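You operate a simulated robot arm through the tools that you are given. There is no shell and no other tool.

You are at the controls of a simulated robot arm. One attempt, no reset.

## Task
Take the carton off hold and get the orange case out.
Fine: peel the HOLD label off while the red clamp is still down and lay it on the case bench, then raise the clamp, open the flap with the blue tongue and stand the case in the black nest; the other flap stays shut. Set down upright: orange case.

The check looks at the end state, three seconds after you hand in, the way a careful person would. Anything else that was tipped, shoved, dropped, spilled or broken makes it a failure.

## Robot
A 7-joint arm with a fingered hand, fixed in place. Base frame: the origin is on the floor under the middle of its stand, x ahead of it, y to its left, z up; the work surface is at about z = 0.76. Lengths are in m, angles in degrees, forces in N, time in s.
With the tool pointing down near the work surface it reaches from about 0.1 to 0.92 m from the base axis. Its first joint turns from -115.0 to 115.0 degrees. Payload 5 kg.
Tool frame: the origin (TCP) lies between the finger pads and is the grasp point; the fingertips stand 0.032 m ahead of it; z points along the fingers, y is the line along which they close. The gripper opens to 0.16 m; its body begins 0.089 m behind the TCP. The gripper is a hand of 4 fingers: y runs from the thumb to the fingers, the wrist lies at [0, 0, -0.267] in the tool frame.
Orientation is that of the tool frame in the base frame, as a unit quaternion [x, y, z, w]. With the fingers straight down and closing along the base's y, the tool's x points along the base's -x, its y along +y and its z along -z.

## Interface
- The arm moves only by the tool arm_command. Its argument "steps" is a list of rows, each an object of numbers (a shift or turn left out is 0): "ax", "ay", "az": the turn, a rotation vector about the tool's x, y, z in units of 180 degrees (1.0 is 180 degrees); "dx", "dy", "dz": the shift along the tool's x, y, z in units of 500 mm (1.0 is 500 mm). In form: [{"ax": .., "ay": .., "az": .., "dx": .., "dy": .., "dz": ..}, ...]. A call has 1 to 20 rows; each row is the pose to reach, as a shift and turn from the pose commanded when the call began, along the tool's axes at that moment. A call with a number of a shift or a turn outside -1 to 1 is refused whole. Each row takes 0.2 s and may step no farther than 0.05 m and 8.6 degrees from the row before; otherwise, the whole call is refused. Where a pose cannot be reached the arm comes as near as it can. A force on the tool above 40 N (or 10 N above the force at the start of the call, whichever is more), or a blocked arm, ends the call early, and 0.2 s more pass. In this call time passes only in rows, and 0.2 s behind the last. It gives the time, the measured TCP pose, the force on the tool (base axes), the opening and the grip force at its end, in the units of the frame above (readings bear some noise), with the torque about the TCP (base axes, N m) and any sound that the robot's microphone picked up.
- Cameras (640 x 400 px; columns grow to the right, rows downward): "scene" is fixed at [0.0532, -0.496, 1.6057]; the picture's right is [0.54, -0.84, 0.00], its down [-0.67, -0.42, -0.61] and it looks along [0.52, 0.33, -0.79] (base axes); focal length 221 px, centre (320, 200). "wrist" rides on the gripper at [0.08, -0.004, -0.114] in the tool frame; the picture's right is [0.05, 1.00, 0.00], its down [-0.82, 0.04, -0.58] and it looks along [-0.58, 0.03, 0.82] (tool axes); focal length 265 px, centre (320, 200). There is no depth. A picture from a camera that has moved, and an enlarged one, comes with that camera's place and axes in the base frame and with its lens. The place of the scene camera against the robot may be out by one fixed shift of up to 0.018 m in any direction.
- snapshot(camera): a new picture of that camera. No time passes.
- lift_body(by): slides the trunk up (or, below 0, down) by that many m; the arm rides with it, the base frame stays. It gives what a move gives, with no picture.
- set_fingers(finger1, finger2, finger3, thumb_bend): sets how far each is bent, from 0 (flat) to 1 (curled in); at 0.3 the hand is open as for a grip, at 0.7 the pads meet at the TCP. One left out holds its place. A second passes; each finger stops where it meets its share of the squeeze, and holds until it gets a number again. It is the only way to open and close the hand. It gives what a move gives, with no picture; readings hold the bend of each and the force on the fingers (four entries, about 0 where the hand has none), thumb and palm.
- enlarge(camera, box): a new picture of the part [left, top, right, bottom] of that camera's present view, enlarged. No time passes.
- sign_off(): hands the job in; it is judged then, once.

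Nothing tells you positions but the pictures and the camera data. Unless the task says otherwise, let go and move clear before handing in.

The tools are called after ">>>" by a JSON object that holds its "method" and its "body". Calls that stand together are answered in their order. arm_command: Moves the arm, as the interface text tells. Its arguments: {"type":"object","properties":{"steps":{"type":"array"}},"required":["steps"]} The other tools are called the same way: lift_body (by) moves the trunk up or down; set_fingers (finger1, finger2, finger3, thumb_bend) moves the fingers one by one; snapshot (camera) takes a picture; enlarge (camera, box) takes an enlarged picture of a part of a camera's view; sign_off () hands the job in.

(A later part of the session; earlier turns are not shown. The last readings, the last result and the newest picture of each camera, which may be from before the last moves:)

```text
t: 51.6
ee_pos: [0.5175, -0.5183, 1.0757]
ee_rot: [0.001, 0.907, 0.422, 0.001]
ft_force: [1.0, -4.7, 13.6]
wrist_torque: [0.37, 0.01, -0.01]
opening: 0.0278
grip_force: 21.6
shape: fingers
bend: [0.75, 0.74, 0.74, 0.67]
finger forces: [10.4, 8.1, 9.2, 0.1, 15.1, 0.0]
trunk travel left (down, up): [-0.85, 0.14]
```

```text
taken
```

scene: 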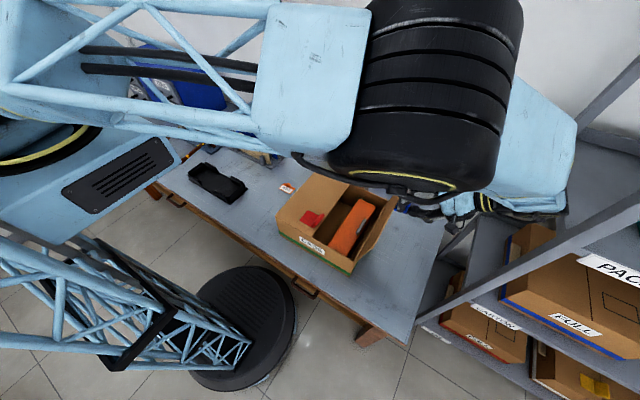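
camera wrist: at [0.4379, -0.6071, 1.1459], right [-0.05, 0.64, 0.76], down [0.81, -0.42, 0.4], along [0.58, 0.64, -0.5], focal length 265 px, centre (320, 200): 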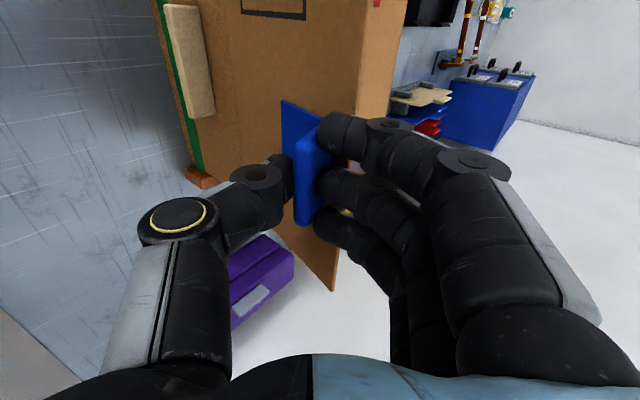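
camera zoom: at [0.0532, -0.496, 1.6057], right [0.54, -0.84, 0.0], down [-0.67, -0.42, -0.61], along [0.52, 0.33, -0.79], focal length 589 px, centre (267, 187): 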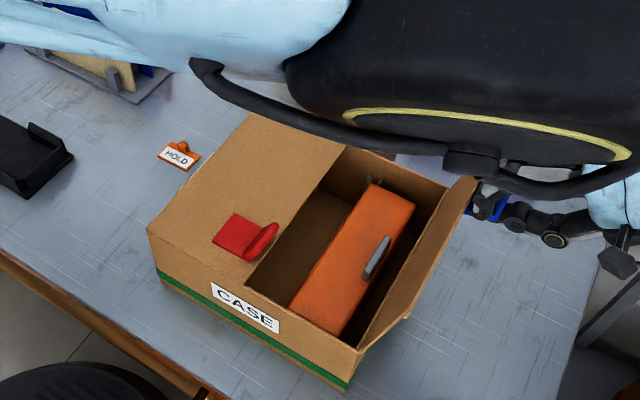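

The flap is past vertical and the orange case with its grey handle is visible inside. I'll relax the grip slightly and see whether the flap stays open by itself.

>>> {"method": "set_fingers", "body": {"finger1": 0.66, "finger2": 0.66, "finger3": 0.66, "thumb_bend": 0.64}}

>>> {"method": "snapshot", "body": {"camera": "wrist"}}

>>> {"method": "enlarge", "body": {"camera": "scene", "box": [280, 130, 400, 280]}}

```text
t: 52.6
ee_pos: [0.5184, -0.5165, 1.0757]
ee_rot: [0.001, 0.907, 0.421, 0.0]
ft_force: [0.1, 1.1, -1.0]
wrist_torque: [-0.03, 0.0, 0.01]
opening: 0.0369
grip_force: 0.1
shape: fingers
bend: [0.66, 0.66, 0.66, 0.64]
finger forces: [0.1, 0.0, 0.0, 0.1, 0.0, 0.0]
trunk travel left (down, up): [-0.85, 0.14]
```

```text
taken
camera wrist: at [0.4387, -0.6062, 1.1452], right [-0.05, 0.64, 0.76], down [0.82, -0.41, 0.4], along [0.58, 0.64, -0.5], focal length 265 px, centre (320, 200)
```

wrist: 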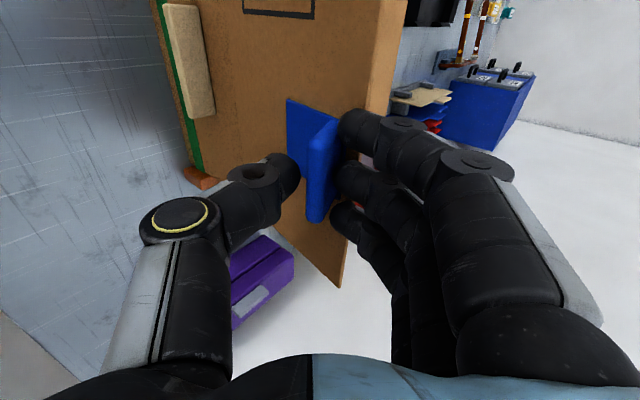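

```text
2.67 times, centred on (340, 205) of scene
camera zoom: at [0.0532, -0.496, 1.6057], right [0.54, -0.84, 0.0], down [-0.67, -0.42, -0.61], along [0.52, 0.33, -0.79], focal length 589 px, centre (267, 187)
```

zoom: 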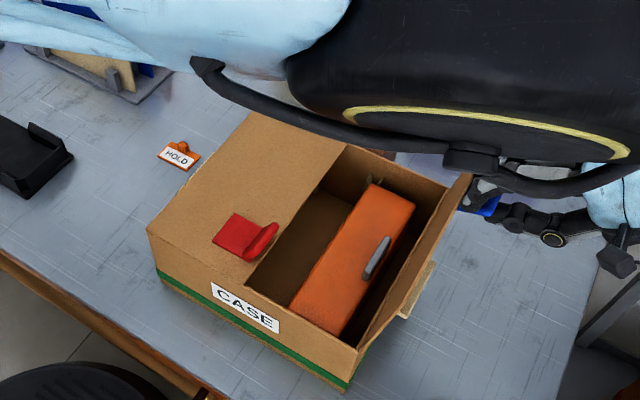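

The flap stays put with no finger contact. I'll open a bit more, slide off the tongue toward the robot (away from the shelf), and then lift clear.

>>> {"method": "set_fingers", "body": {"finger1": 0.58, "finger2": 0.58, "finger3": 0.58, "thumb_bend": 0.58}}

>>> {"method": "snapshot", "body": {"camera": "wrist"}}

>>> {"method": "enlarge", "body": {"camera": "scene", "box": [280, 130, 400, 280]}}

```text
t: 53.6
ee_pos: [0.518, -0.5172, 1.0746]
ee_rot: [0.0, 0.907, 0.422, 0.0]
ft_force: [0.1, 0.2, 0.0]
wrist_torque: [-0.01, 0.03, 0.02]
opening: 0.0635
grip_force: 0.0
shape: fingers
bend: [0.57, 0.57, 0.57, 0.57]
finger forces: [0.0, 0.0, 0.0, 0.1, 0.0, 0.1]
trunk travel left (down, up): [-0.85, 0.14]
```

```text
taken
camera wrist: at [0.4386, -0.6063, 1.1454], right [-0.05, 0.64, 0.76], down [0.82, -0.42, 0.4], along [0.58, 0.64, -0.5], focal length 265 px, centre (320, 200)
```

wrist: 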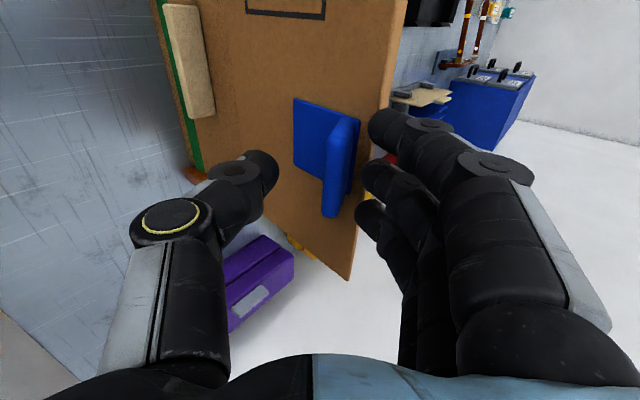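

```text
2.67 times, centred on (340, 205) of scene
camera zoom: at [0.0532, -0.496, 1.6057], right [0.54, -0.84, 0.0], down [-0.67, -0.42, -0.61], along [0.52, 0.33, -0.79], focal length 589 px, centre (267, 187)
```

zoom: 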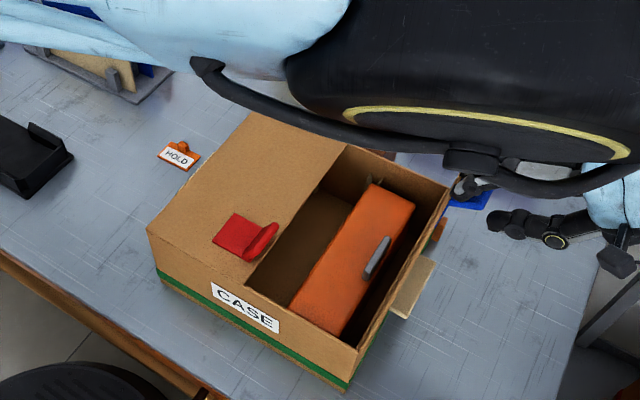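

>>> {"method": "arm_command", "body": {"steps": [{"dx": 0.0}, {"dx": 0.0}, {"dx": 0.0}, {"dx": 0.0}]}}

>>> {"method": "snapshot", "body": {"camera": "wrist"}}

>>> {"method": "enlarge", "body": {"camera": "scene", "box": [340, 170, 420, 250]}}

```text
t: 54.6
ee_pos: [0.5187, -0.5163, 1.0751]
ee_rot: [-0.001, 0.907, 0.422, 0.0]
ft_force: [0.7, -1.0, -0.1]
wrist_torque: [0.0, 0.03, -0.02]
opening: 0.0635
grip_force: 0.1
shape: fingers
bend: [0.57, 0.57, 0.57, 0.57]
finger forces: [0.0, 0.0, 0.1, 0.1, 0.0, 0.0]
trunk travel left (down, up): [-0.85, 0.14]
```

```text
taken
camera wrist: at [0.4386, -0.6063, 1.1454], right [-0.05, 0.64, 0.76], down [0.82, -0.42, 0.4], along [0.58, 0.64, -0.5], focal length 265 px, centre (320, 200)
```

wrist: 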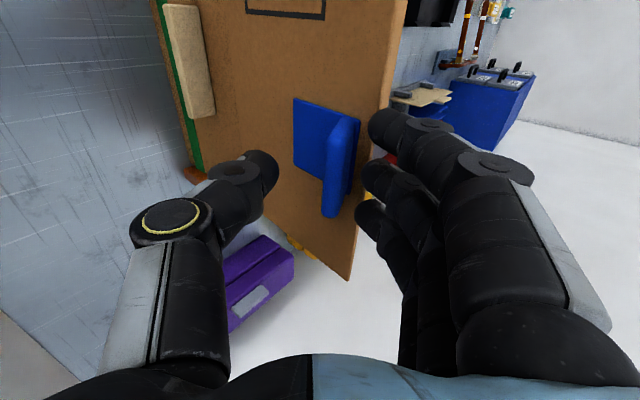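

```text
5.00 times, centred on (380, 210) of scene
camera zoom: at [0.0532, -0.496, 1.6057], right [0.54, -0.84, 0.0], down [-0.67, -0.42, -0.61], along [0.52, 0.33, -0.79], focal length 1104 px, centre (20, 150)
```

zoom: 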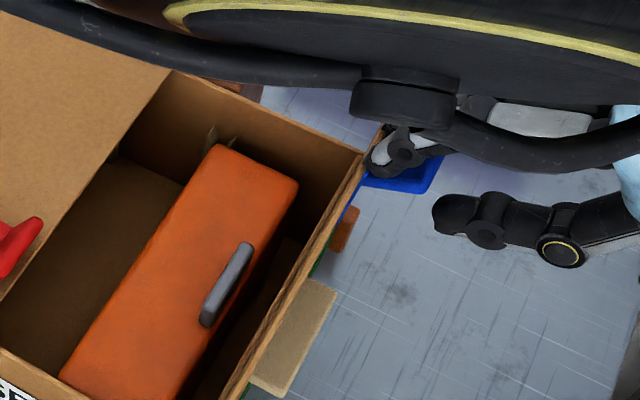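

The flap stands stably open at roughly 95°. I'll slide the hand off the tongue toward the robot and then up.

>>> {"method": "arm_command", "body": {"steps": [{"dx": 0.03}, {"dx": 0.07}, {"dx": 0.12}, {"dx": 0.17}, {"dx": 0.2}]}}

>>> {"method": "snapshot", "body": {"camera": "wrist"}}

>>> {"method": "snapshot", "body": {"camera": "scene"}}

```text
t: 55.8
ee_pos: [0.4186, -0.5166, 1.0767]
ee_rot: [0.0, 0.906, 0.422, 0.0]
ft_force: [-0.4, -1.5, -0.6]
wrist_torque: [0.02, -0.01, -0.02]
opening: 0.0636
grip_force: 0.0
shape: fingers
bend: [0.57, 0.57, 0.57, 0.57]
finger forces: [0.0, 0.0, 0.0, 0.1, 0.1, 0.0]
trunk travel left (down, up): [-0.85, 0.14]
```

```text
taken
camera wrist: at [0.3382, -0.6063, 1.1456], right [-0.05, 0.64, 0.76], down [0.82, -0.41, 0.4], along [0.58, 0.64, -0.5], focal length 265 px, centre (320, 200)
```

wrist: 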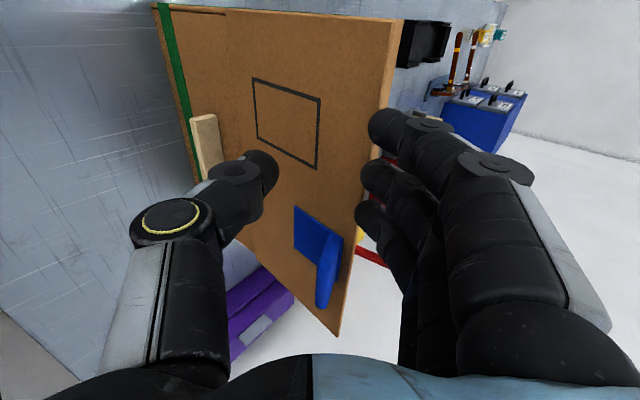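

```text
taken
```

scene: 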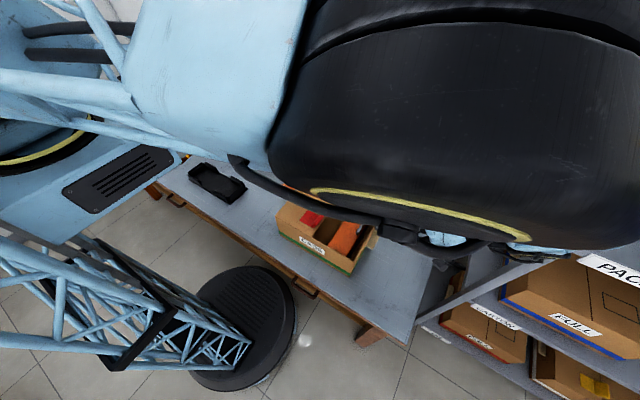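

>>> {"method": "arm_command", "body": {"steps": [{"dy": 0.05, "dz": -0.042}, {"dy": 0.11, "dz": -0.092}, {"dy": 0.17, "dz": -0.143}, {"dy": 0.23, "dz": -0.193}, {"ax": 0.035, "dx": 0.005, "dy": 0.255, "dz": -0.163}, {"ax": 0.07, "dx": 0.01, "dy": 0.28, "dz": -0.133}, {"ax": 0.105, "dx": 0.015, "dy": 0.306, "dz": -0.103}, {"ax": 0.14, "dx": 0.02, "dy": 0.331, "dz": -0.073}, {"ax": 0.175, "dx": 0.025, "dy": 0.357, "dz": -0.043}, {"ax": 0.21, "dx": 0.03, "dy": 0.382, "dz": -0.013}, {"ax": 0.245, "dx": 0.035, "dy": 0.407, "dz": 0.017}, {"ax": 0.278, "dx": 0.04, "dy": 0.432, "dz": 0.047}]}}

>>> {"method": "snapshot", "body": {"camera": "wrist"}}

>>> {"method": "snapshot", "body": {"camera": "scene"}}

```text
t: 58.4
ee_pos: [0.4, -0.3559, 1.2272]
ee_rot: [0.0, 1.0, -0.002, 0.0]
ft_force: [-0.2, -0.3, 0.2]
wrist_torque: [-0.04, 0.0, -0.02]
opening: 0.0639
grip_force: 0.1
shape: fingers
bend: [0.57, 0.57, 0.57, 0.57]
finger forces: [0.0, 0.0, 0.0, 0.1, 0.0, 0.0]
trunk travel left (down, up): [-0.85, 0.14]
```

```text
taken
camera wrist: at [0.3198, -0.3599, 1.3398], right [-0.05, 1.0, 0.0], down [0.82, 0.04, 0.58], along [0.58, 0.03, -0.82], focal length 265 px, centre (320, 200)
```

wrist: 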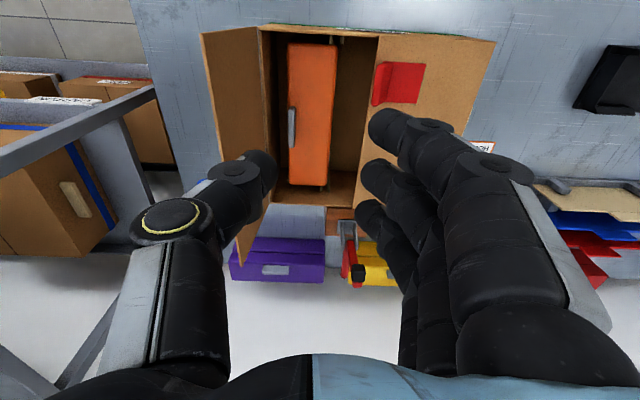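

```text
taken
```

scene: 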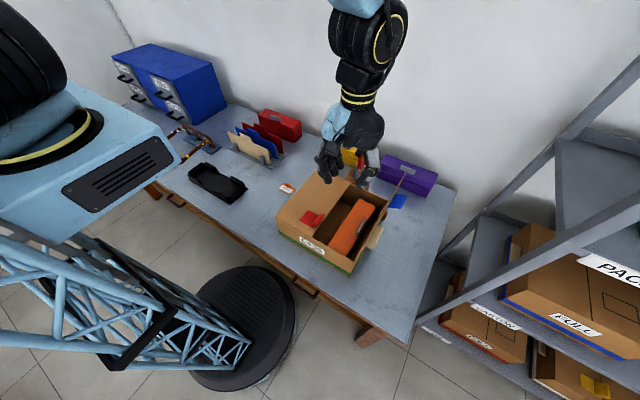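

>>> {"method": "enlarge", "body": {"camera": "wrist", "box": [190, 10, 450, 220]}}

>>> {"method": "enlarge", "body": {"camera": "scene", "box": [270, 160, 420, 280]}}

```text
1.90 times, centred on (320, 115) of wrist
camera zoom: at [0.3198, -0.3599, 1.3398], right [-0.05, 1.0, 0.0], down [0.82, 0.04, 0.58], along [0.58, 0.03, -0.82], focal length 506 px, centre (320, 362)
```

zoom: 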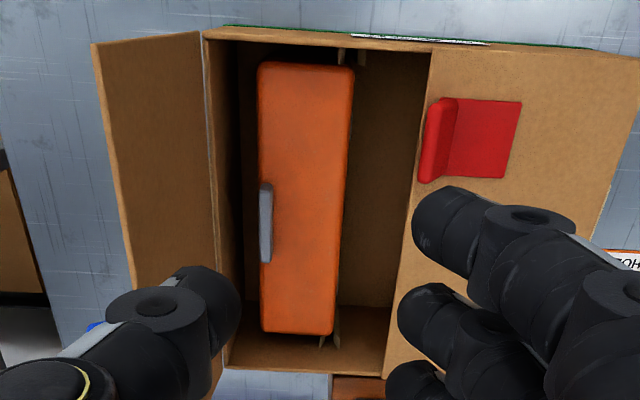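

```text
3.33 times, centred on (345, 220) of scene
camera zoom: at [0.0532, -0.496, 1.6057], right [0.54, -0.84, 0.0], down [-0.67, -0.42, -0.61], along [0.52, 0.33, -0.79], focal length 736 px, centre (237, 133)
```

zoom: 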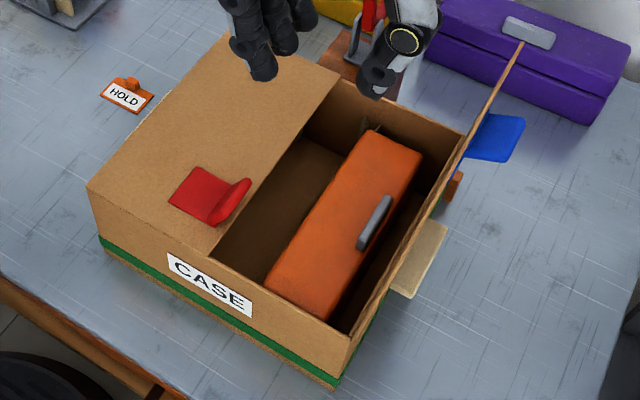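

The flap is open and the orange case is inside, with its grey handle apparently along its −y edge. It may be lying on its side, so I need closer views from different positions.

>>> {"method": "set_fingers", "body": {"finger1": 0.2, "finger2": 0.2, "finger3": 0.2, "thumb_bend": 0.2}}

>>> {"method": "arm_command", "body": {"steps": [{"dx": -0.02, "dy": -0.03, "dz": 0.02}, {"dx": -0.04, "dy": -0.06, "dz": 0.05}, {"dx": -0.06, "dy": -0.09, "dz": 0.08}, {"dx": -0.08, "dy": -0.12, "dz": 0.1}]}}

>>> {"method": "snapshot", "body": {"camera": "wrist"}}

>>> {"method": "enlarge", "body": {"camera": "wrist", "box": [220, 0, 480, 200]}}

```text
t: 59.4
ee_pos: [0.3989, -0.3591, 1.226]
ee_rot: [0.0, 1.0, -0.001, 0.0]
ft_force: [0.1, -0.3, 0.0]
wrist_torque: [0.01, -0.01, -0.01]
opening: 0.1935
grip_force: 0.1
shape: fingers
bend: [0.2, 0.2, 0.2, 0.2]
finger forces: [0.0, 0.0, 0.1, 0.0, 0.0, 0.0]
trunk travel left (down, up): [-0.85, 0.14]
```

```text
t: 60.4
ee_pos: [0.4402, -0.4185, 1.175]
ee_rot: [0.0, 1.0, 0.0, 0.0]
ft_force: [0.6, -1.0, 0.5]
wrist_torque: [0.03, -0.01, 0.02]
opening: 0.1937
grip_force: 0.2
shape: fingers
bend: [0.2, 0.2, 0.2, 0.2]
finger forces: [0.1, 0.0, 0.0, 0.0, 0.0, 0.1]
trunk travel left (down, up): [-0.85, 0.14]
```

```text
taken
camera wrist: at [0.3594, -0.4231, 1.289], right [-0.05, 1.0, 0.0], down [0.82, 0.04, 0.58], along [0.58, 0.03, -0.82], focal length 265 px, centre (320, 200)
```

wrist: 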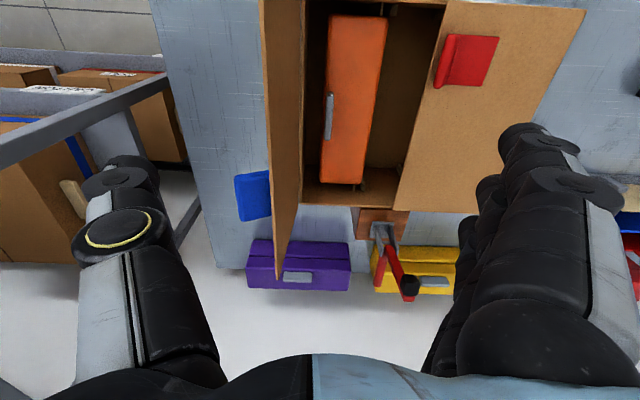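

```text
2.00 times, centred on (350, 100) of wrist
camera zoom: at [0.3594, -0.4231, 1.289], right [-0.05, 1.0, 0.0], down [0.82, 0.04, 0.58], along [0.58, 0.03, -0.82], focal length 531 px, centre (260, 400)
```

zoom: 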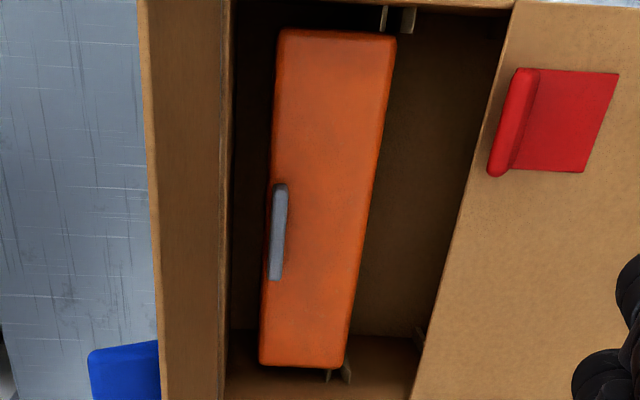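

>>> {"method": "enlarge", "body": {"camera": "wrist", "box": [310, 0, 400, 100]}}

>>> {"method": "enlarge", "body": {"camera": "wrist", "box": [310, 80, 400, 200]}}

>>> {"method": "enlarge", "body": {"camera": "wrist", "box": [230, 225, 480, 305]}}

>>> {"method": "enlarge", "body": {"camera": "scene", "box": [330, 190, 390, 250]}}

```text
4.00 times, centred on (355, 50) of wrist
camera zoom: at [0.3594, -0.4231, 1.289], right [-0.05, 1.0, 0.0], down [0.82, 0.04, 0.58], along [0.58, 0.03, -0.82], focal length 1062 px, centre (180, 800)
```

zoom: 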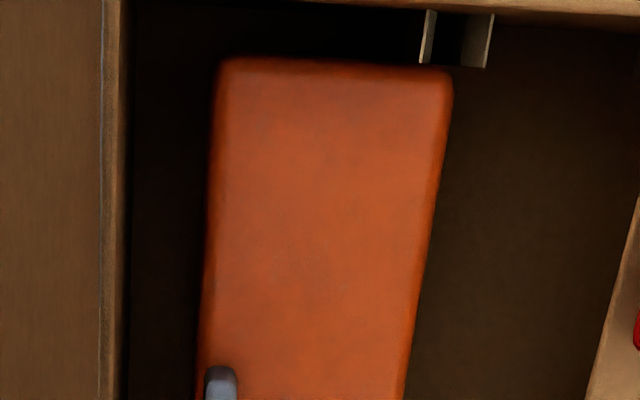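

```text
3.33 times, centred on (355, 140) of wrist
camera zoom: at [0.3594, -0.4231, 1.289], right [-0.05, 1.0, 0.0], down [0.82, 0.04, 0.58], along [0.58, 0.03, -0.82], focal length 885 px, centre (203, 400)
```

zoom: 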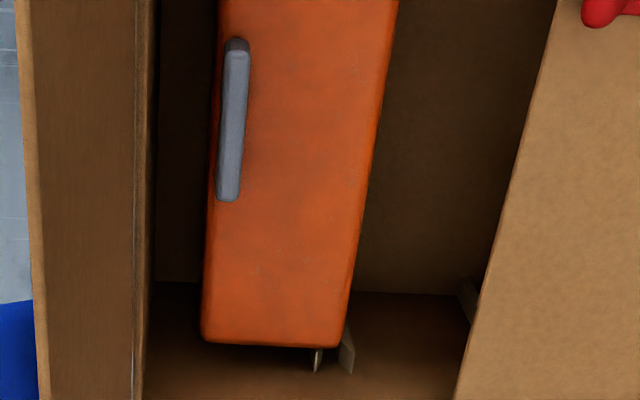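

```text
2.56 times, centred on (355, 265) of wrist
camera zoom: at [0.3594, -0.4231, 1.289], right [-0.05, 1.0, 0.0], down [0.82, 0.04, 0.58], along [0.58, 0.03, -0.82], focal length 679 px, centre (230, 34)
```

zoom: 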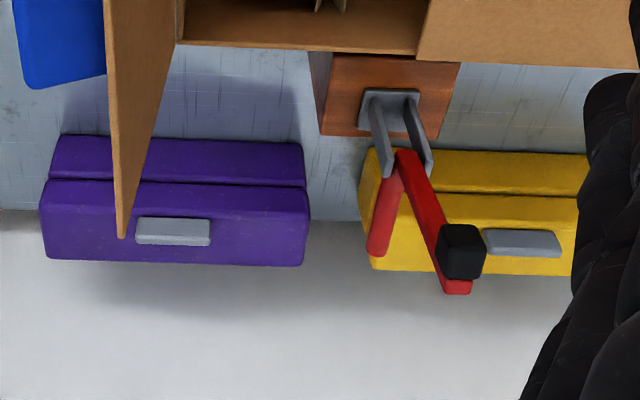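

```text
6.67 times, centred on (360, 220) of scene
camera zoom: at [0.0532, -0.496, 1.6057], right [0.54, -0.84, 0.0], down [-0.67, -0.42, -0.61], along [0.52, 0.33, -0.79], focal length 1472 px, centre (53, 67)
```

zoom: 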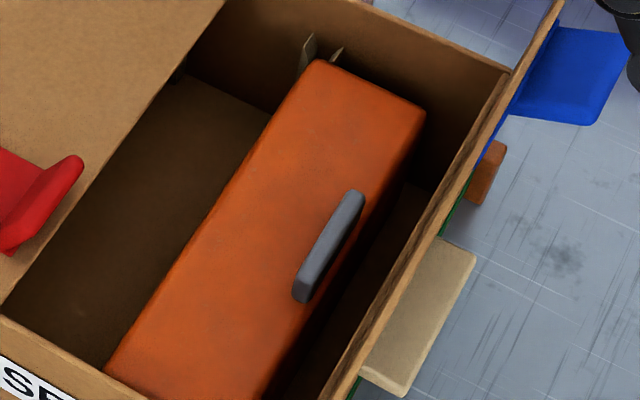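

>>> {"method": "enlarge", "body": {"camera": "scene", "box": [375, 145, 445, 205]}}

>>> {"method": "enlarge", "body": {"camera": "scene", "box": [240, 95, 310, 155]}}

>>> {"method": "enlarge", "body": {"camera": "scene", "box": [180, 150, 260, 210]}}

```text
6.67 times, centred on (410, 175) of scene
camera zoom: at [0.0532, -0.496, 1.6057], right [0.54, -0.84, 0.0], down [-0.67, -0.42, -0.61], along [0.52, 0.33, -0.79], focal length 1472 px, centre (-280, 367)
```

zoom: 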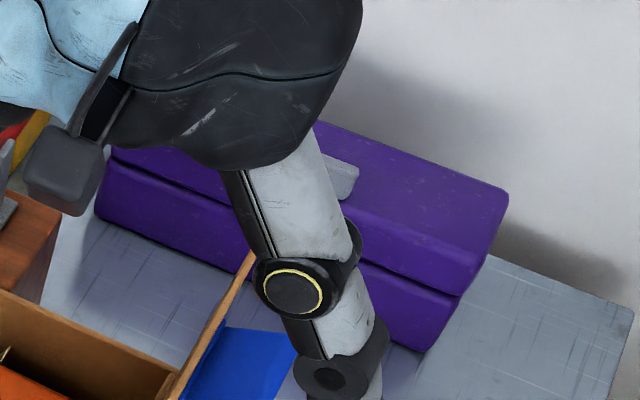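

```text
6.67 times, centred on (275, 125) of scene
camera zoom: at [0.0532, -0.496, 1.6057], right [0.54, -0.84, 0.0], down [-0.67, -0.42, -0.61], along [0.52, 0.33, -0.79], focal length 1472 px, centre (620, 700)
```

zoom: 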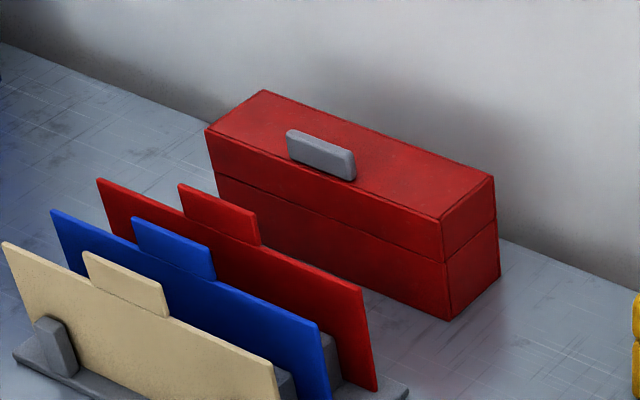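

```text
6.67 times, centred on (220, 180) of scene
camera zoom: at [0.0532, -0.496, 1.6057], right [0.54, -0.84, 0.0], down [-0.67, -0.42, -0.61], along [0.52, 0.33, -0.79], focal length 1472 px, centre (987, 333)
```

zoom: 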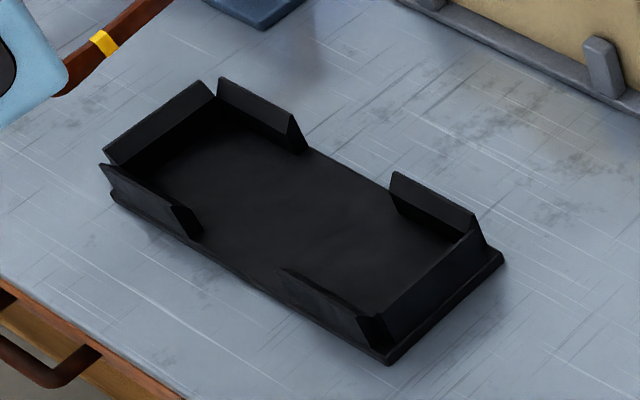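

The other cases on the bench carry the same handle near their front top edge, so the orange case is already upright in the carton. Its handle is at about (0.494, −0.403, 0.87) and the body spans y −0.41 to −0.33. Before picking it up I'll measure the nest from above.

>>> {"method": "arm_command", "body": {"steps": [{"dx": 0.02, "dy": 0.05}, {"dx": 0.04, "dy": 0.14}, {"dx": 0.06, "dy": 0.23}, {"dx": 0.08, "dy": 0.32}, {"dx": 0.1, "dy": 0.41}, {"dx": 0.12, "dy": 0.5}, {"dx": 0.14, "dy": 0.59}, {"dx": 0.16, "dy": 0.68}, {"dx": 0.18, "dy": 0.77}, {"dx": 0.2, "dy": 0.86}, {"dx": 0.22, "dy": 0.95}]}}

>>> {"method": "arm_command", "body": {"steps": [{"dx": 0.005, "dy": 0.07}, {"dx": 0.01, "dy": 0.15}, {"dx": 0.015, "dy": 0.23}, {"dx": 0.02, "dy": 0.31}, {"dx": 0.02, "dy": 0.38}, {"dx": 0.02, "dy": 0.42}]}}

>>> {"method": "snapshot", "body": {"camera": "wrist"}}

>>> {"method": "snapshot", "body": {"camera": "scene"}}

```text
t: 62.8
ee_pos: [0.4033, 0.0785, 1.1601]
ee_rot: [0.0, 1.0, -0.003, -0.002]
ft_force: [0.3, 0.9, 0.0]
wrist_torque: [-0.07, -0.02, -0.02]
opening: 0.194
grip_force: 0.0
shape: fingers
bend: [0.2, 0.2, 0.2, 0.2]
finger forces: [0.1, 0.0, 0.0, 0.0, 0.1, 0.0]
out of reach, approached as far as the arm can: row 7, 8, 9, 10, 11
trunk travel left (down, up): [-0.85, 0.14]
```

```text
t: 64.2
ee_pos: [0.3932, 0.2825, 1.1602]
ee_rot: [0.001, 1.0, -0.002, 0.0]
ft_force: [-0.3, -0.4, -0.7]
wrist_torque: [0.0, 0.02, 0.0]
opening: 0.1938
grip_force: 0.0
shape: fingers
bend: [0.2, 0.2, 0.2, 0.2]
finger forces: [0.0, 0.0, 0.0, 0.0, 0.0, 0.0]
trunk travel left (down, up): [-0.85, 0.14]
```

```text
taken
camera wrist: at [0.3131, 0.2797, 1.2741], right [-0.05, 1.0, 0.0], down [0.82, 0.04, 0.58], along [0.58, 0.03, -0.82], focal length 265 px, centre (320, 200)
```

wrist: 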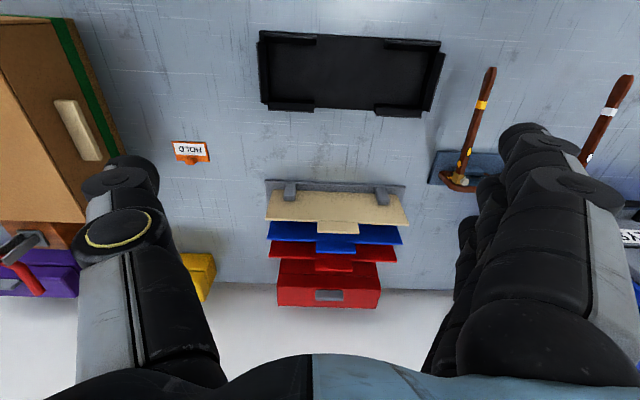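

```text
taken
```

scene: 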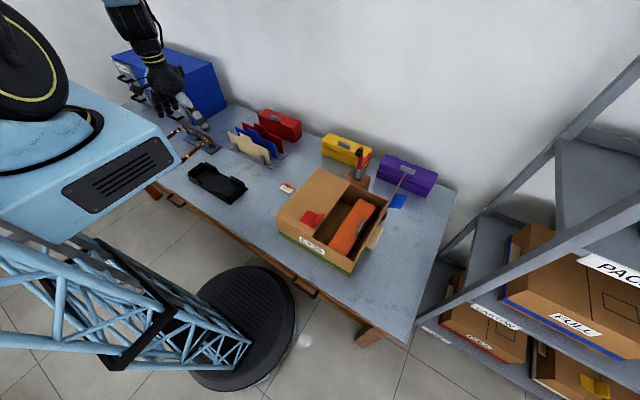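

>>> {"method": "enlarge", "body": {"camera": "wrist", "box": [245, 10, 455, 130]}}

```text
3.05 times, centred on (350, 70) of wrist
camera zoom: at [0.3131, 0.2797, 1.2741], right [-0.05, 1.0, 0.0], down [0.82, 0.04, 0.58], along [0.58, 0.03, -0.82], focal length 809 px, centre (229, 596)
```

zoom: 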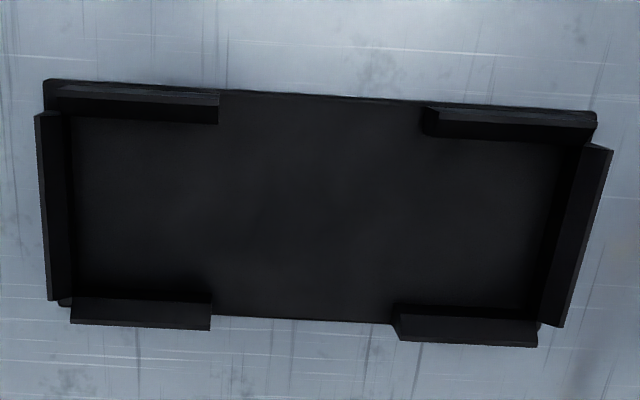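

The nest's base plate spans x≈0.343–0.459, y≈0.183–0.483, so its center is about (0.401, 0.333) with the long axis along y. Now I'll go back over the carton, turning the hand to close along x (along the handle's length).

>>> {"method": "arm_command", "body": {"steps": [{"dx": -0.04, "dy": -0.06}, {"dx": -0.08, "dy": -0.14}, {"dx": -0.12, "dy": -0.23}, {"dx": -0.16, "dy": -0.32}, {"dx": -0.19, "dy": -0.41}, {"dx": -0.21, "dy": -0.5}, {"dx": -0.214, "dy": -0.59}, {"dx": -0.214, "dy": -0.68}, {"dx": -0.214, "dy": -0.77}, {"dx": -0.214, "dy": -0.86}, {"dx": -0.214, "dy": -0.95}]}}

>>> {"method": "set_fingers", "body": {"finger1": 0.3, "finger2": 0.3, "finger3": 0.3, "thumb_bend": 0.3}}

```text
t: 66.6
ee_pos: [0.4998, -0.1932, 1.162]
ee_rot: [-0.001, 1.0, -0.001, 0.0]
ft_force: [0.5, -0.7, 0.3]
wrist_torque: [0.08, -0.01, -0.01]
opening: 0.194
grip_force: 0.0
shape: fingers
bend: [0.2, 0.2, 0.2, 0.2]
finger forces: [0.0, 0.0, 0.1, 0.1, 0.0, 0.1]
trunk travel left (down, up): [-0.85, 0.14]
```

```text
t: 67.6
ee_pos: [0.4999, -0.1919, 1.1619]
ee_rot: [0.0, 1.0, -0.001, 0.0]
ft_force: [-0.1, 0.7, 0.2]
wrist_torque: [-0.01, -0.02, 0.03]
opening: 0.1717
grip_force: 0.2
shape: fingers
bend: [0.3, 0.3, 0.3, 0.3]
finger forces: [0.0, 0.0, 0.0, 0.0, 0.1, 0.0]
trunk travel left (down, up): [-0.85, 0.14]
```

>>> {"method": "arm_command", "body": {"steps": [{"az": 0.045, "dy": -0.02}, {"az": 0.091, "dy": -0.04}, {"az": 0.136, "dy": -0.06}, {"az": 0.182, "dy": -0.08}, {"az": 0.227, "dy": -0.1}, {"az": 0.273, "dy": -0.12}, {"az": 0.318, "dy": -0.14}, {"az": 0.364, "dy": -0.16}, {"az": 0.409, "dy": -0.18}, {"az": 0.455, "dy": -0.2}, {"az": 0.5, "dx": 0.004, "dy": -0.22}, {"az": 0.5, "dx": 0.008, "dy": -0.28, "dz": 0.03}, {"az": 0.5, "dx": 0.012, "dy": -0.34, "dz": 0.06}, {"az": 0.5, "dx": 0.012, "dy": -0.386, "dz": 0.1}]}}

>>> {"method": "snapshot", "body": {"camera": "wrist"}}

>>> {"method": "enlarge", "body": {"camera": "wrist", "box": [200, 0, 440, 200]}}

>>> {"method": "snapshot", "body": {"camera": "scene"}}

```text
t: 70.6
ee_pos: [0.4946, -0.3884, 1.1096]
ee_rot: [0.707, 0.707, 0.0, 0.001]
ft_force: [0.2, -0.8, -0.3]
wrist_torque: [0.05, 0.02, 0.01]
opening: 0.1717
grip_force: 0.1
shape: fingers
bend: [0.3, 0.3, 0.3, 0.3]
finger forces: [0.0, 0.1, 0.1, 0.0, 0.0, 0.0]
trunk travel left (down, up): [-0.85, 0.14]
```

```text
taken
camera wrist: at [0.4905, -0.3066, 1.2244], right [1.0, 0.05, 0.0], down [0.04, -0.81, 0.58], along [0.03, -0.58, -0.82], focal length 265 px, centre (320, 200)
```

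wrist: 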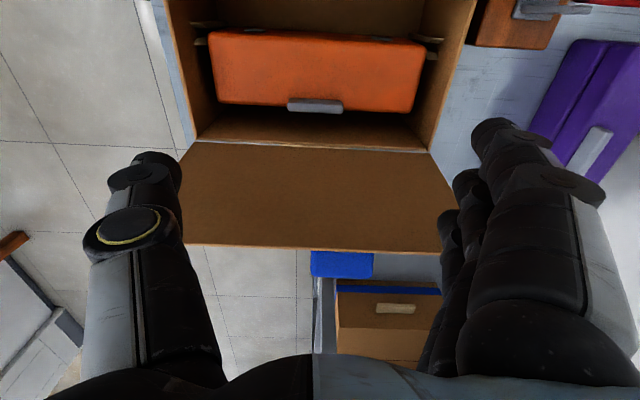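

```text
2.00 times, centred on (320, 100) of wrist
camera zoom: at [0.4905, -0.3066, 1.2244], right [1.0, 0.05, 0.0], down [0.04, -0.81, 0.58], along [0.03, -0.58, -0.82], focal length 531 px, centre (320, 400)
```

zoom: 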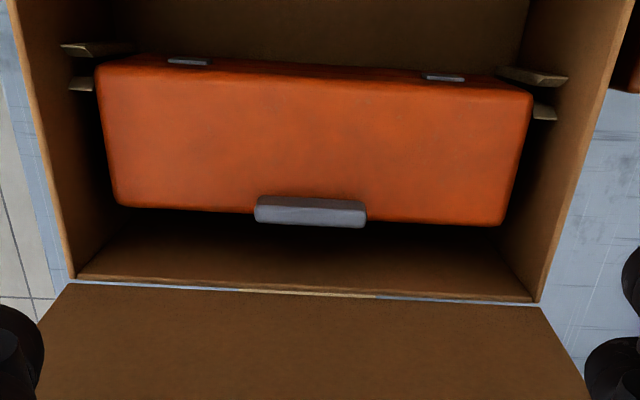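

```text
taken
```

scene: 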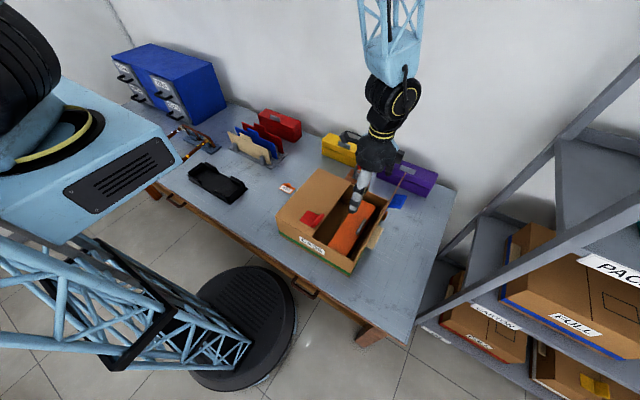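

This view confirms the case stands upright: top at z≈0.865, handle standing at its −y edge from x 0.456 to 0.525 at y≈−0.403. The space beside it at the carton wall is tight, so I'll first take the handle by its ends and slide the case toward the middle of the opening. I'll preshape the hand for that now.

>>> {"method": "set_fingers", "body": {"finger1": 1.0, "finger2": 0.4, "finger3": 1.0, "thumb_bend": 0.4}}

>>> {"method": "snapshot", "body": {"camera": "wrist"}}

>>> {"method": "enlarge", "body": {"camera": "scene", "box": [320, 90, 430, 230]}}

```text
t: 71.6
ee_pos: [0.4936, -0.3853, 1.1121]
ee_rot: [0.707, 0.707, -0.001, 0.001]
ft_force: [0.9, 0.4, -0.7]
wrist_torque: [0.0, -0.03, 0.02]
opening: 0.07
grip_force: 0.1
shape: fingers
bend: [1.0, 0.4, 1.0, 0.4]
finger forces: [0.1, 0.0, 0.0, 0.1, 0.0, 0.0]
trunk travel left (down, up): [-0.85, 0.14]
```

```text
taken
camera wrist: at [0.49, -0.3049, 1.2252], right [1.0, 0.05, 0.0], down [0.04, -0.81, 0.58], along [0.03, -0.58, -0.82], focal length 265 px, centre (320, 200)
```

wrist: 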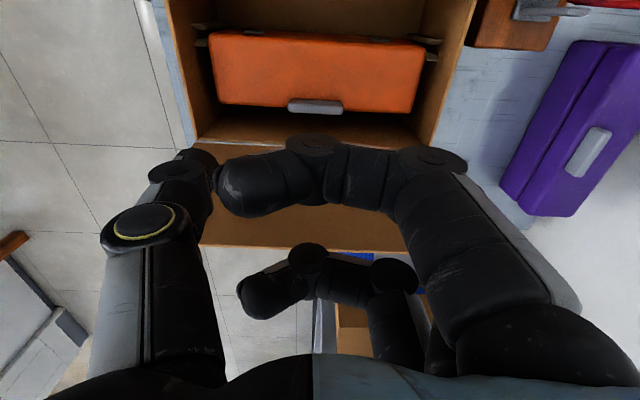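

```text
2.86 times, centred on (375, 160) of scene
camera zoom: at [0.0532, -0.496, 1.6057], right [0.54, -0.84, 0.0], down [-0.67, -0.42, -0.61], along [0.52, 0.33, -0.79], focal length 631 px, centre (163, 314)
```

zoom: 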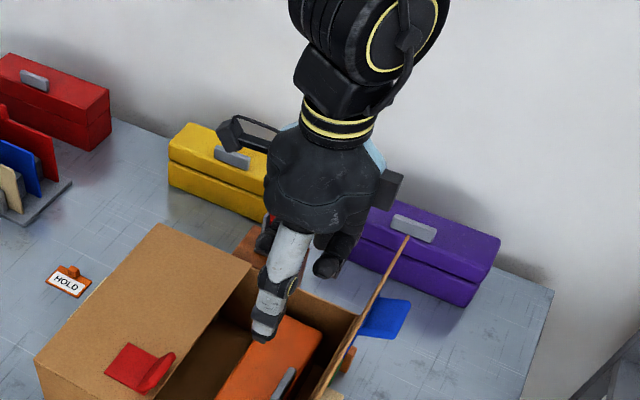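

>>> {"method": "arm_command", "body": {"steps": [{"ay": -0.011, "dx": -0.005, "dy": -0.002, "dz": 0.08}, {"ay": -0.022, "dx": -0.01, "dy": -0.004, "dz": 0.16}, {"ay": -0.033, "dx": -0.015, "dy": -0.006, "dz": 0.24}, {"ay": -0.0444, "dx": -0.019, "dy": -0.0066, "dz": 0.304}]}}

>>> {"method": "snapshot", "body": {"camera": "wrist"}}

>>> {"method": "enlarge", "body": {"camera": "scene", "box": [320, 150, 410, 260]}}

```text
t: 72.6
ee_pos: [0.4916, -0.3951, 0.9608]
ee_rot: [0.706, 0.705, -0.051, 0.051]
ft_force: [-0.4, -0.2, -1.0]
wrist_torque: [0.0, 0.02, 0.01]
opening: 0.0701
grip_force: 0.1
shape: fingers
bend: [1.0, 0.4, 1.0, 0.4]
finger forces: [0.0, 0.1, 0.0, 0.1, 0.1, 0.0]
trunk travel left (down, up): [-0.85, 0.14]
```

```text
taken
camera wrist: at [0.4888, -0.3, 1.0606], right [1.0, 0.05, -0.01], down [0.04, -0.72, 0.69], along [0.03, -0.69, -0.73], focal length 265 px, centre (320, 200)
```

wrist: 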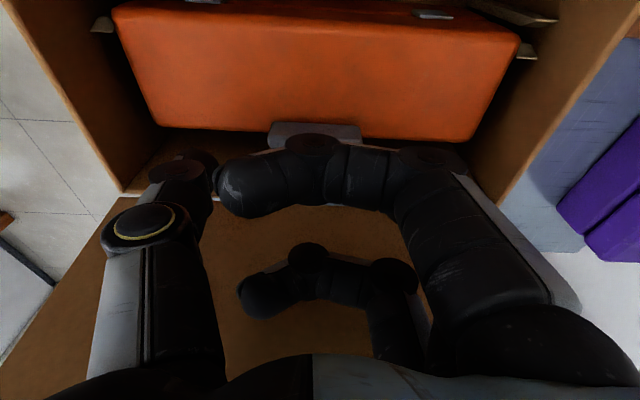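

```text
3.64 times, centred on (365, 205) of scene
camera zoom: at [0.0532, -0.496, 1.6057], right [0.54, -0.84, 0.0], down [-0.67, -0.42, -0.61], along [0.52, 0.33, -0.79], focal length 803 px, centre (156, 182)
```

zoom: 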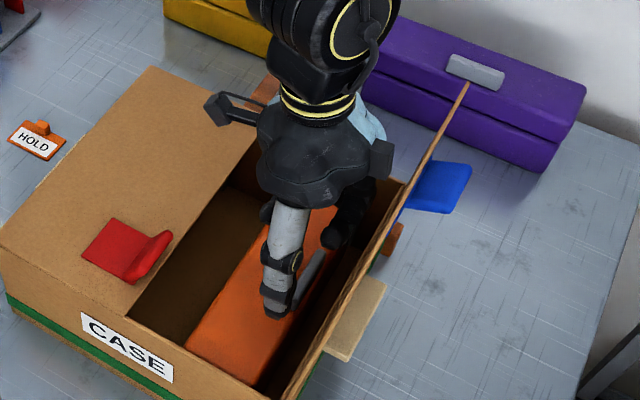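

>>> {"method": "set_fingers", "body": {"finger1": 0.46, "finger2": 0.46, "finger3": 1.0, "thumb_bend": 0.46}}

>>> {"method": "snapshot", "body": {"camera": "wrist"}}

>>> {"method": "enlarge", "body": {"camera": "wrist", "box": [190, 60, 450, 230]}}

```text
t: 73.6
ee_pos: [0.4915, -0.397, 0.9606]
ee_rot: [0.705, 0.706, -0.05, 0.05]
ft_force: [0.9, 0.9, 0.3]
wrist_torque: [0.01, 0.0, 0.0]
opening: 0.1073
grip_force: 0.0
shape: fingers
bend: [0.46, 0.46, 1.0, 0.46]
finger forces: [0.1, 0.0, 0.0, 0.1, 0.0, 0.0]
trunk travel left (down, up): [-0.85, 0.14]
```

```text
taken
camera wrist: at [0.4879, -0.3001, 1.0609], right [1.0, 0.05, -0.01], down [0.04, -0.73, 0.69], along [0.03, -0.69, -0.73], focal length 265 px, centre (320, 200)
```

wrist: 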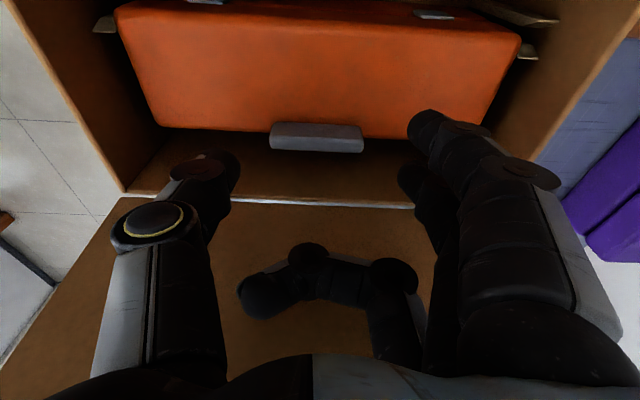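

```text
2.35 times, centred on (320, 145) of wrist
camera zoom: at [0.4879, -0.3001, 1.0609], right [1.0, 0.05, -0.01], down [0.04, -0.73, 0.69], along [0.03, -0.69, -0.73], focal length 624 px, centre (320, 329)
```

zoom: 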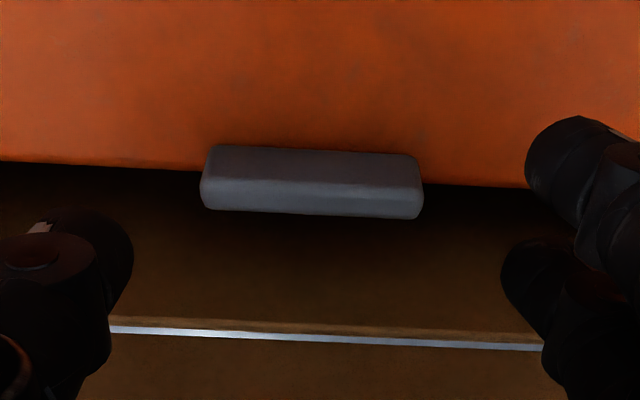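

The handle spans x 0.455–0.525, y −0.41 to −0.399, and z up to about 0.893. I'll descend so thumb and finger 2 straddle its ends.

>>> {"method": "arm_command", "body": {"steps": [{"dx": 0.0033, "dy": -0.001, "dz": 0.031}, {"dx": 0.0066, "dy": -0.002, "dz": 0.062}, {"dx": 0.0085, "dy": -0.0024, "dz": 0.08}, {"dx": 0.0101, "dy": -0.0024, "dz": 0.0935}]}}

>>> {"method": "snapshot", "body": {"camera": "wrist"}}

>>> {"method": "enlarge", "body": {"camera": "wrist", "box": [190, 90, 450, 260]}}

>>> {"method": "enlarge", "body": {"camera": "scene", "box": [330, 170, 400, 250]}}

```text
t: 74.6
ee_pos: [0.4909, -0.3972, 0.9149]
ee_rot: [0.705, 0.705, -0.05, 0.05]
ft_force: [-0.6, 0.1, 1.7]
wrist_torque: [0.04, -0.08, -0.02]
opening: 0.1074
grip_force: 0.5
shape: fingers
bend: [0.46, 0.46, 1.0, 0.46]
finger forces: [1.3, 0.0, 0.0, 0.1, 0.0, 0.1]
trunk travel left (down, up): [-0.85, 0.14]
```

```text
taken
camera wrist: at [0.4865, -0.3015, 1.0143], right [1.0, 0.05, -0.01], down [0.04, -0.73, 0.69], along [0.03, -0.69, -0.73], focal length 265 px, centre (320, 200)
```

wrist: 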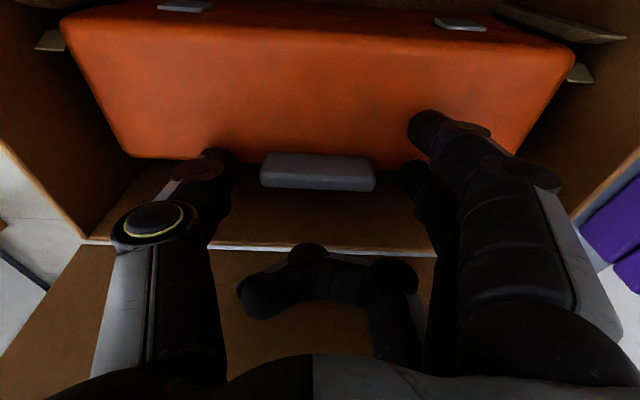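

```text
2.35 times, centred on (320, 175) of wrist
camera zoom: at [0.4865, -0.3015, 1.0143], right [1.0, 0.05, -0.01], down [0.04, -0.73, 0.69], along [0.03, -0.69, -0.73], focal length 624 px, centre (320, 259)
```

zoom: 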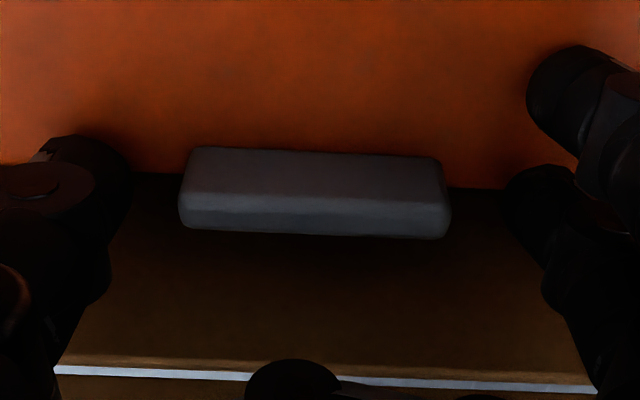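

```text
5.00 times, centred on (365, 210) of scene
camera zoom: at [0.0532, -0.496, 1.6057], right [0.54, -0.84, 0.0], down [-0.67, -0.42, -0.61], along [0.52, 0.33, -0.79], focal length 1104 px, centre (95, 150)
```

zoom: 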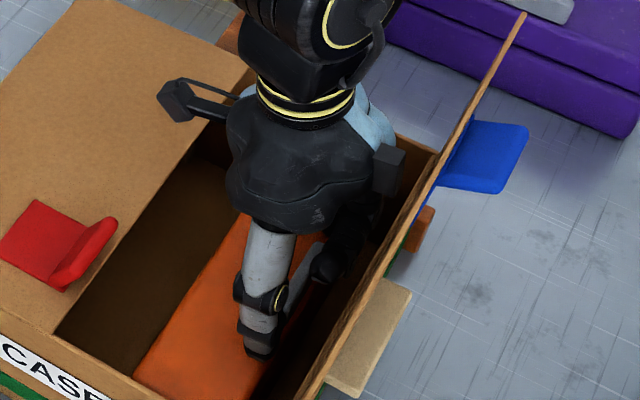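

>>> {"method": "set_fingers", "body": {"finger1": 0.55, "finger2": 0.65, "finger3": 1.0, "thumb_bend": 0.6}}

>>> {"method": "enlarge", "body": {"camera": "wrist", "box": [190, 90, 450, 260]}}

```text
t: 75.6
ee_pos: [0.4903, -0.3972, 0.9139]
ee_rot: [0.705, 0.706, -0.05, 0.049]
ft_force: [0.0, -2.0, 10.1]
wrist_torque: [0.32, -0.76, -0.14]
opening: 0.0818
grip_force: 16.0
shape: fingers
bend: [0.53, 0.54, 1.0, 0.56]
finger forces: [12.4, 8.6, 0.0, 0.0, 11.5, 0.1]
trunk travel left (down, up): [-0.85, 0.14]
```

```text
2.35 times, centred on (320, 175) of wrist
camera zoom: at [0.4862, -0.3015, 1.0146], right [1.0, 0.05, -0.01], down [0.04, -0.73, 0.69], along [0.03, -0.69, -0.73], focal length 624 px, centre (320, 259)
```

zoom: 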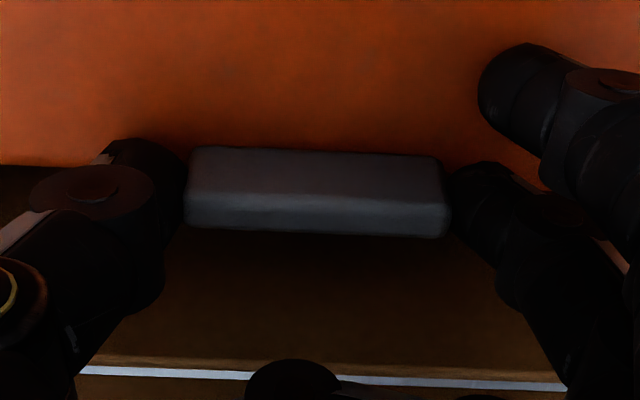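

>>> {"method": "set_fingers", "body": {"finger1": 0.85}}

>>> {"method": "enlarge", "body": {"camera": "wrist", "box": [190, 90, 450, 260]}}

```text
t: 76.6
ee_pos: [0.4897, -0.3968, 0.9137]
ee_rot: [0.706, 0.705, -0.05, 0.049]
ft_force: [-3.6, -1.0, 2.3]
wrist_torque: [-0.07, -0.04, 0.02]
opening: 0.0379
grip_force: 10.4
shape: fingers
bend: [0.85, 0.54, 1.0, 0.57]
finger forces: [0.0, 8.8, 0.0, 0.1, 11.9, 0.1]
trunk travel left (down, up): [-0.85, 0.14]
```

```text
2.35 times, centred on (320, 175) of wrist
camera zoom: at [0.4859, -0.3013, 1.0141], right [1.0, 0.05, -0.01], down [0.04, -0.73, 0.69], along [0.03, -0.69, -0.73], focal length 624 px, centre (320, 259)
```

zoom: 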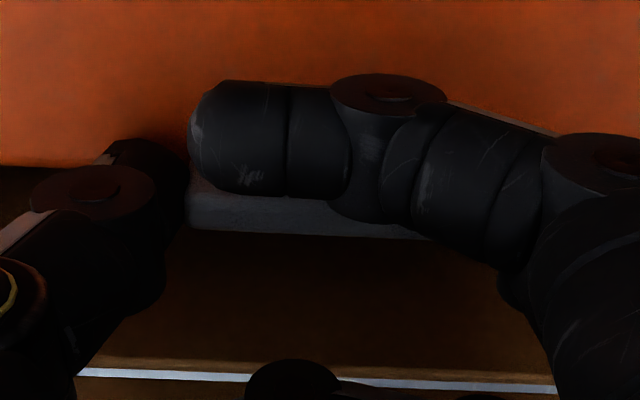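

>>> {"method": "arm_command", "body": {"steps": [{"dx": -0.0008, "dz": -0.006}, {"dx": -0.0017, "dz": -0.0119}]}}

>>> {"method": "enlarge", "body": {"camera": "wrist", "box": [190, 90, 450, 260]}}

>>> {"method": "enlarge", "body": {"camera": "scene", "box": [330, 170, 400, 250]}}

```text
t: 77.2
ee_pos: [0.4899, -0.3968, 0.9192]
ee_rot: [0.705, 0.706, -0.05, 0.05]
ft_force: [0.2, 1.7, -1.7]
wrist_torque: [0.03, -0.14, 0.01]
opening: 0.0377
grip_force: 10.0
shape: fingers
bend: [0.85, 0.54, 1.0, 0.57]
finger forces: [0.1, 9.8, 0.0, 0.0, 9.6, 0.0]
trunk travel left (down, up): [-0.85, 0.14]
```

```text
2.35 times, centred on (320, 175) of wrist
camera zoom: at [0.4866, -0.3013, 1.0195], right [1.0, 0.05, -0.01], down [0.04, -0.73, 0.69], along [0.03, -0.69, -0.73], focal length 624 px, centre (320, 259)
```

zoom: 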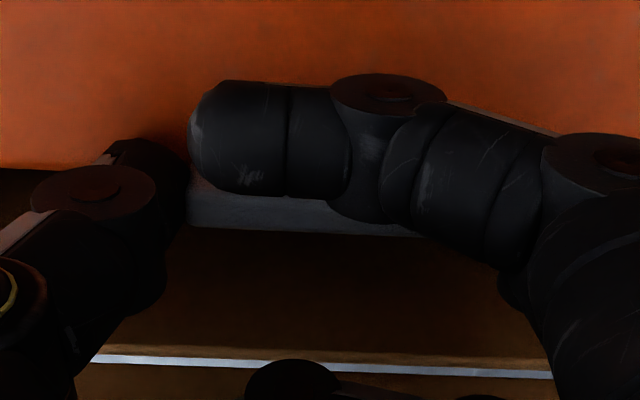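

```text
5.00 times, centred on (365, 210) of scene
camera zoom: at [0.0532, -0.496, 1.6057], right [0.54, -0.84, 0.0], down [-0.67, -0.42, -0.61], along [0.52, 0.33, -0.79], focal length 1104 px, centre (95, 150)
```

zoom: 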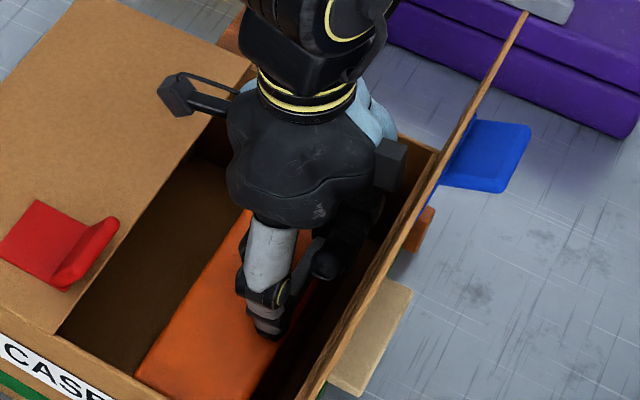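

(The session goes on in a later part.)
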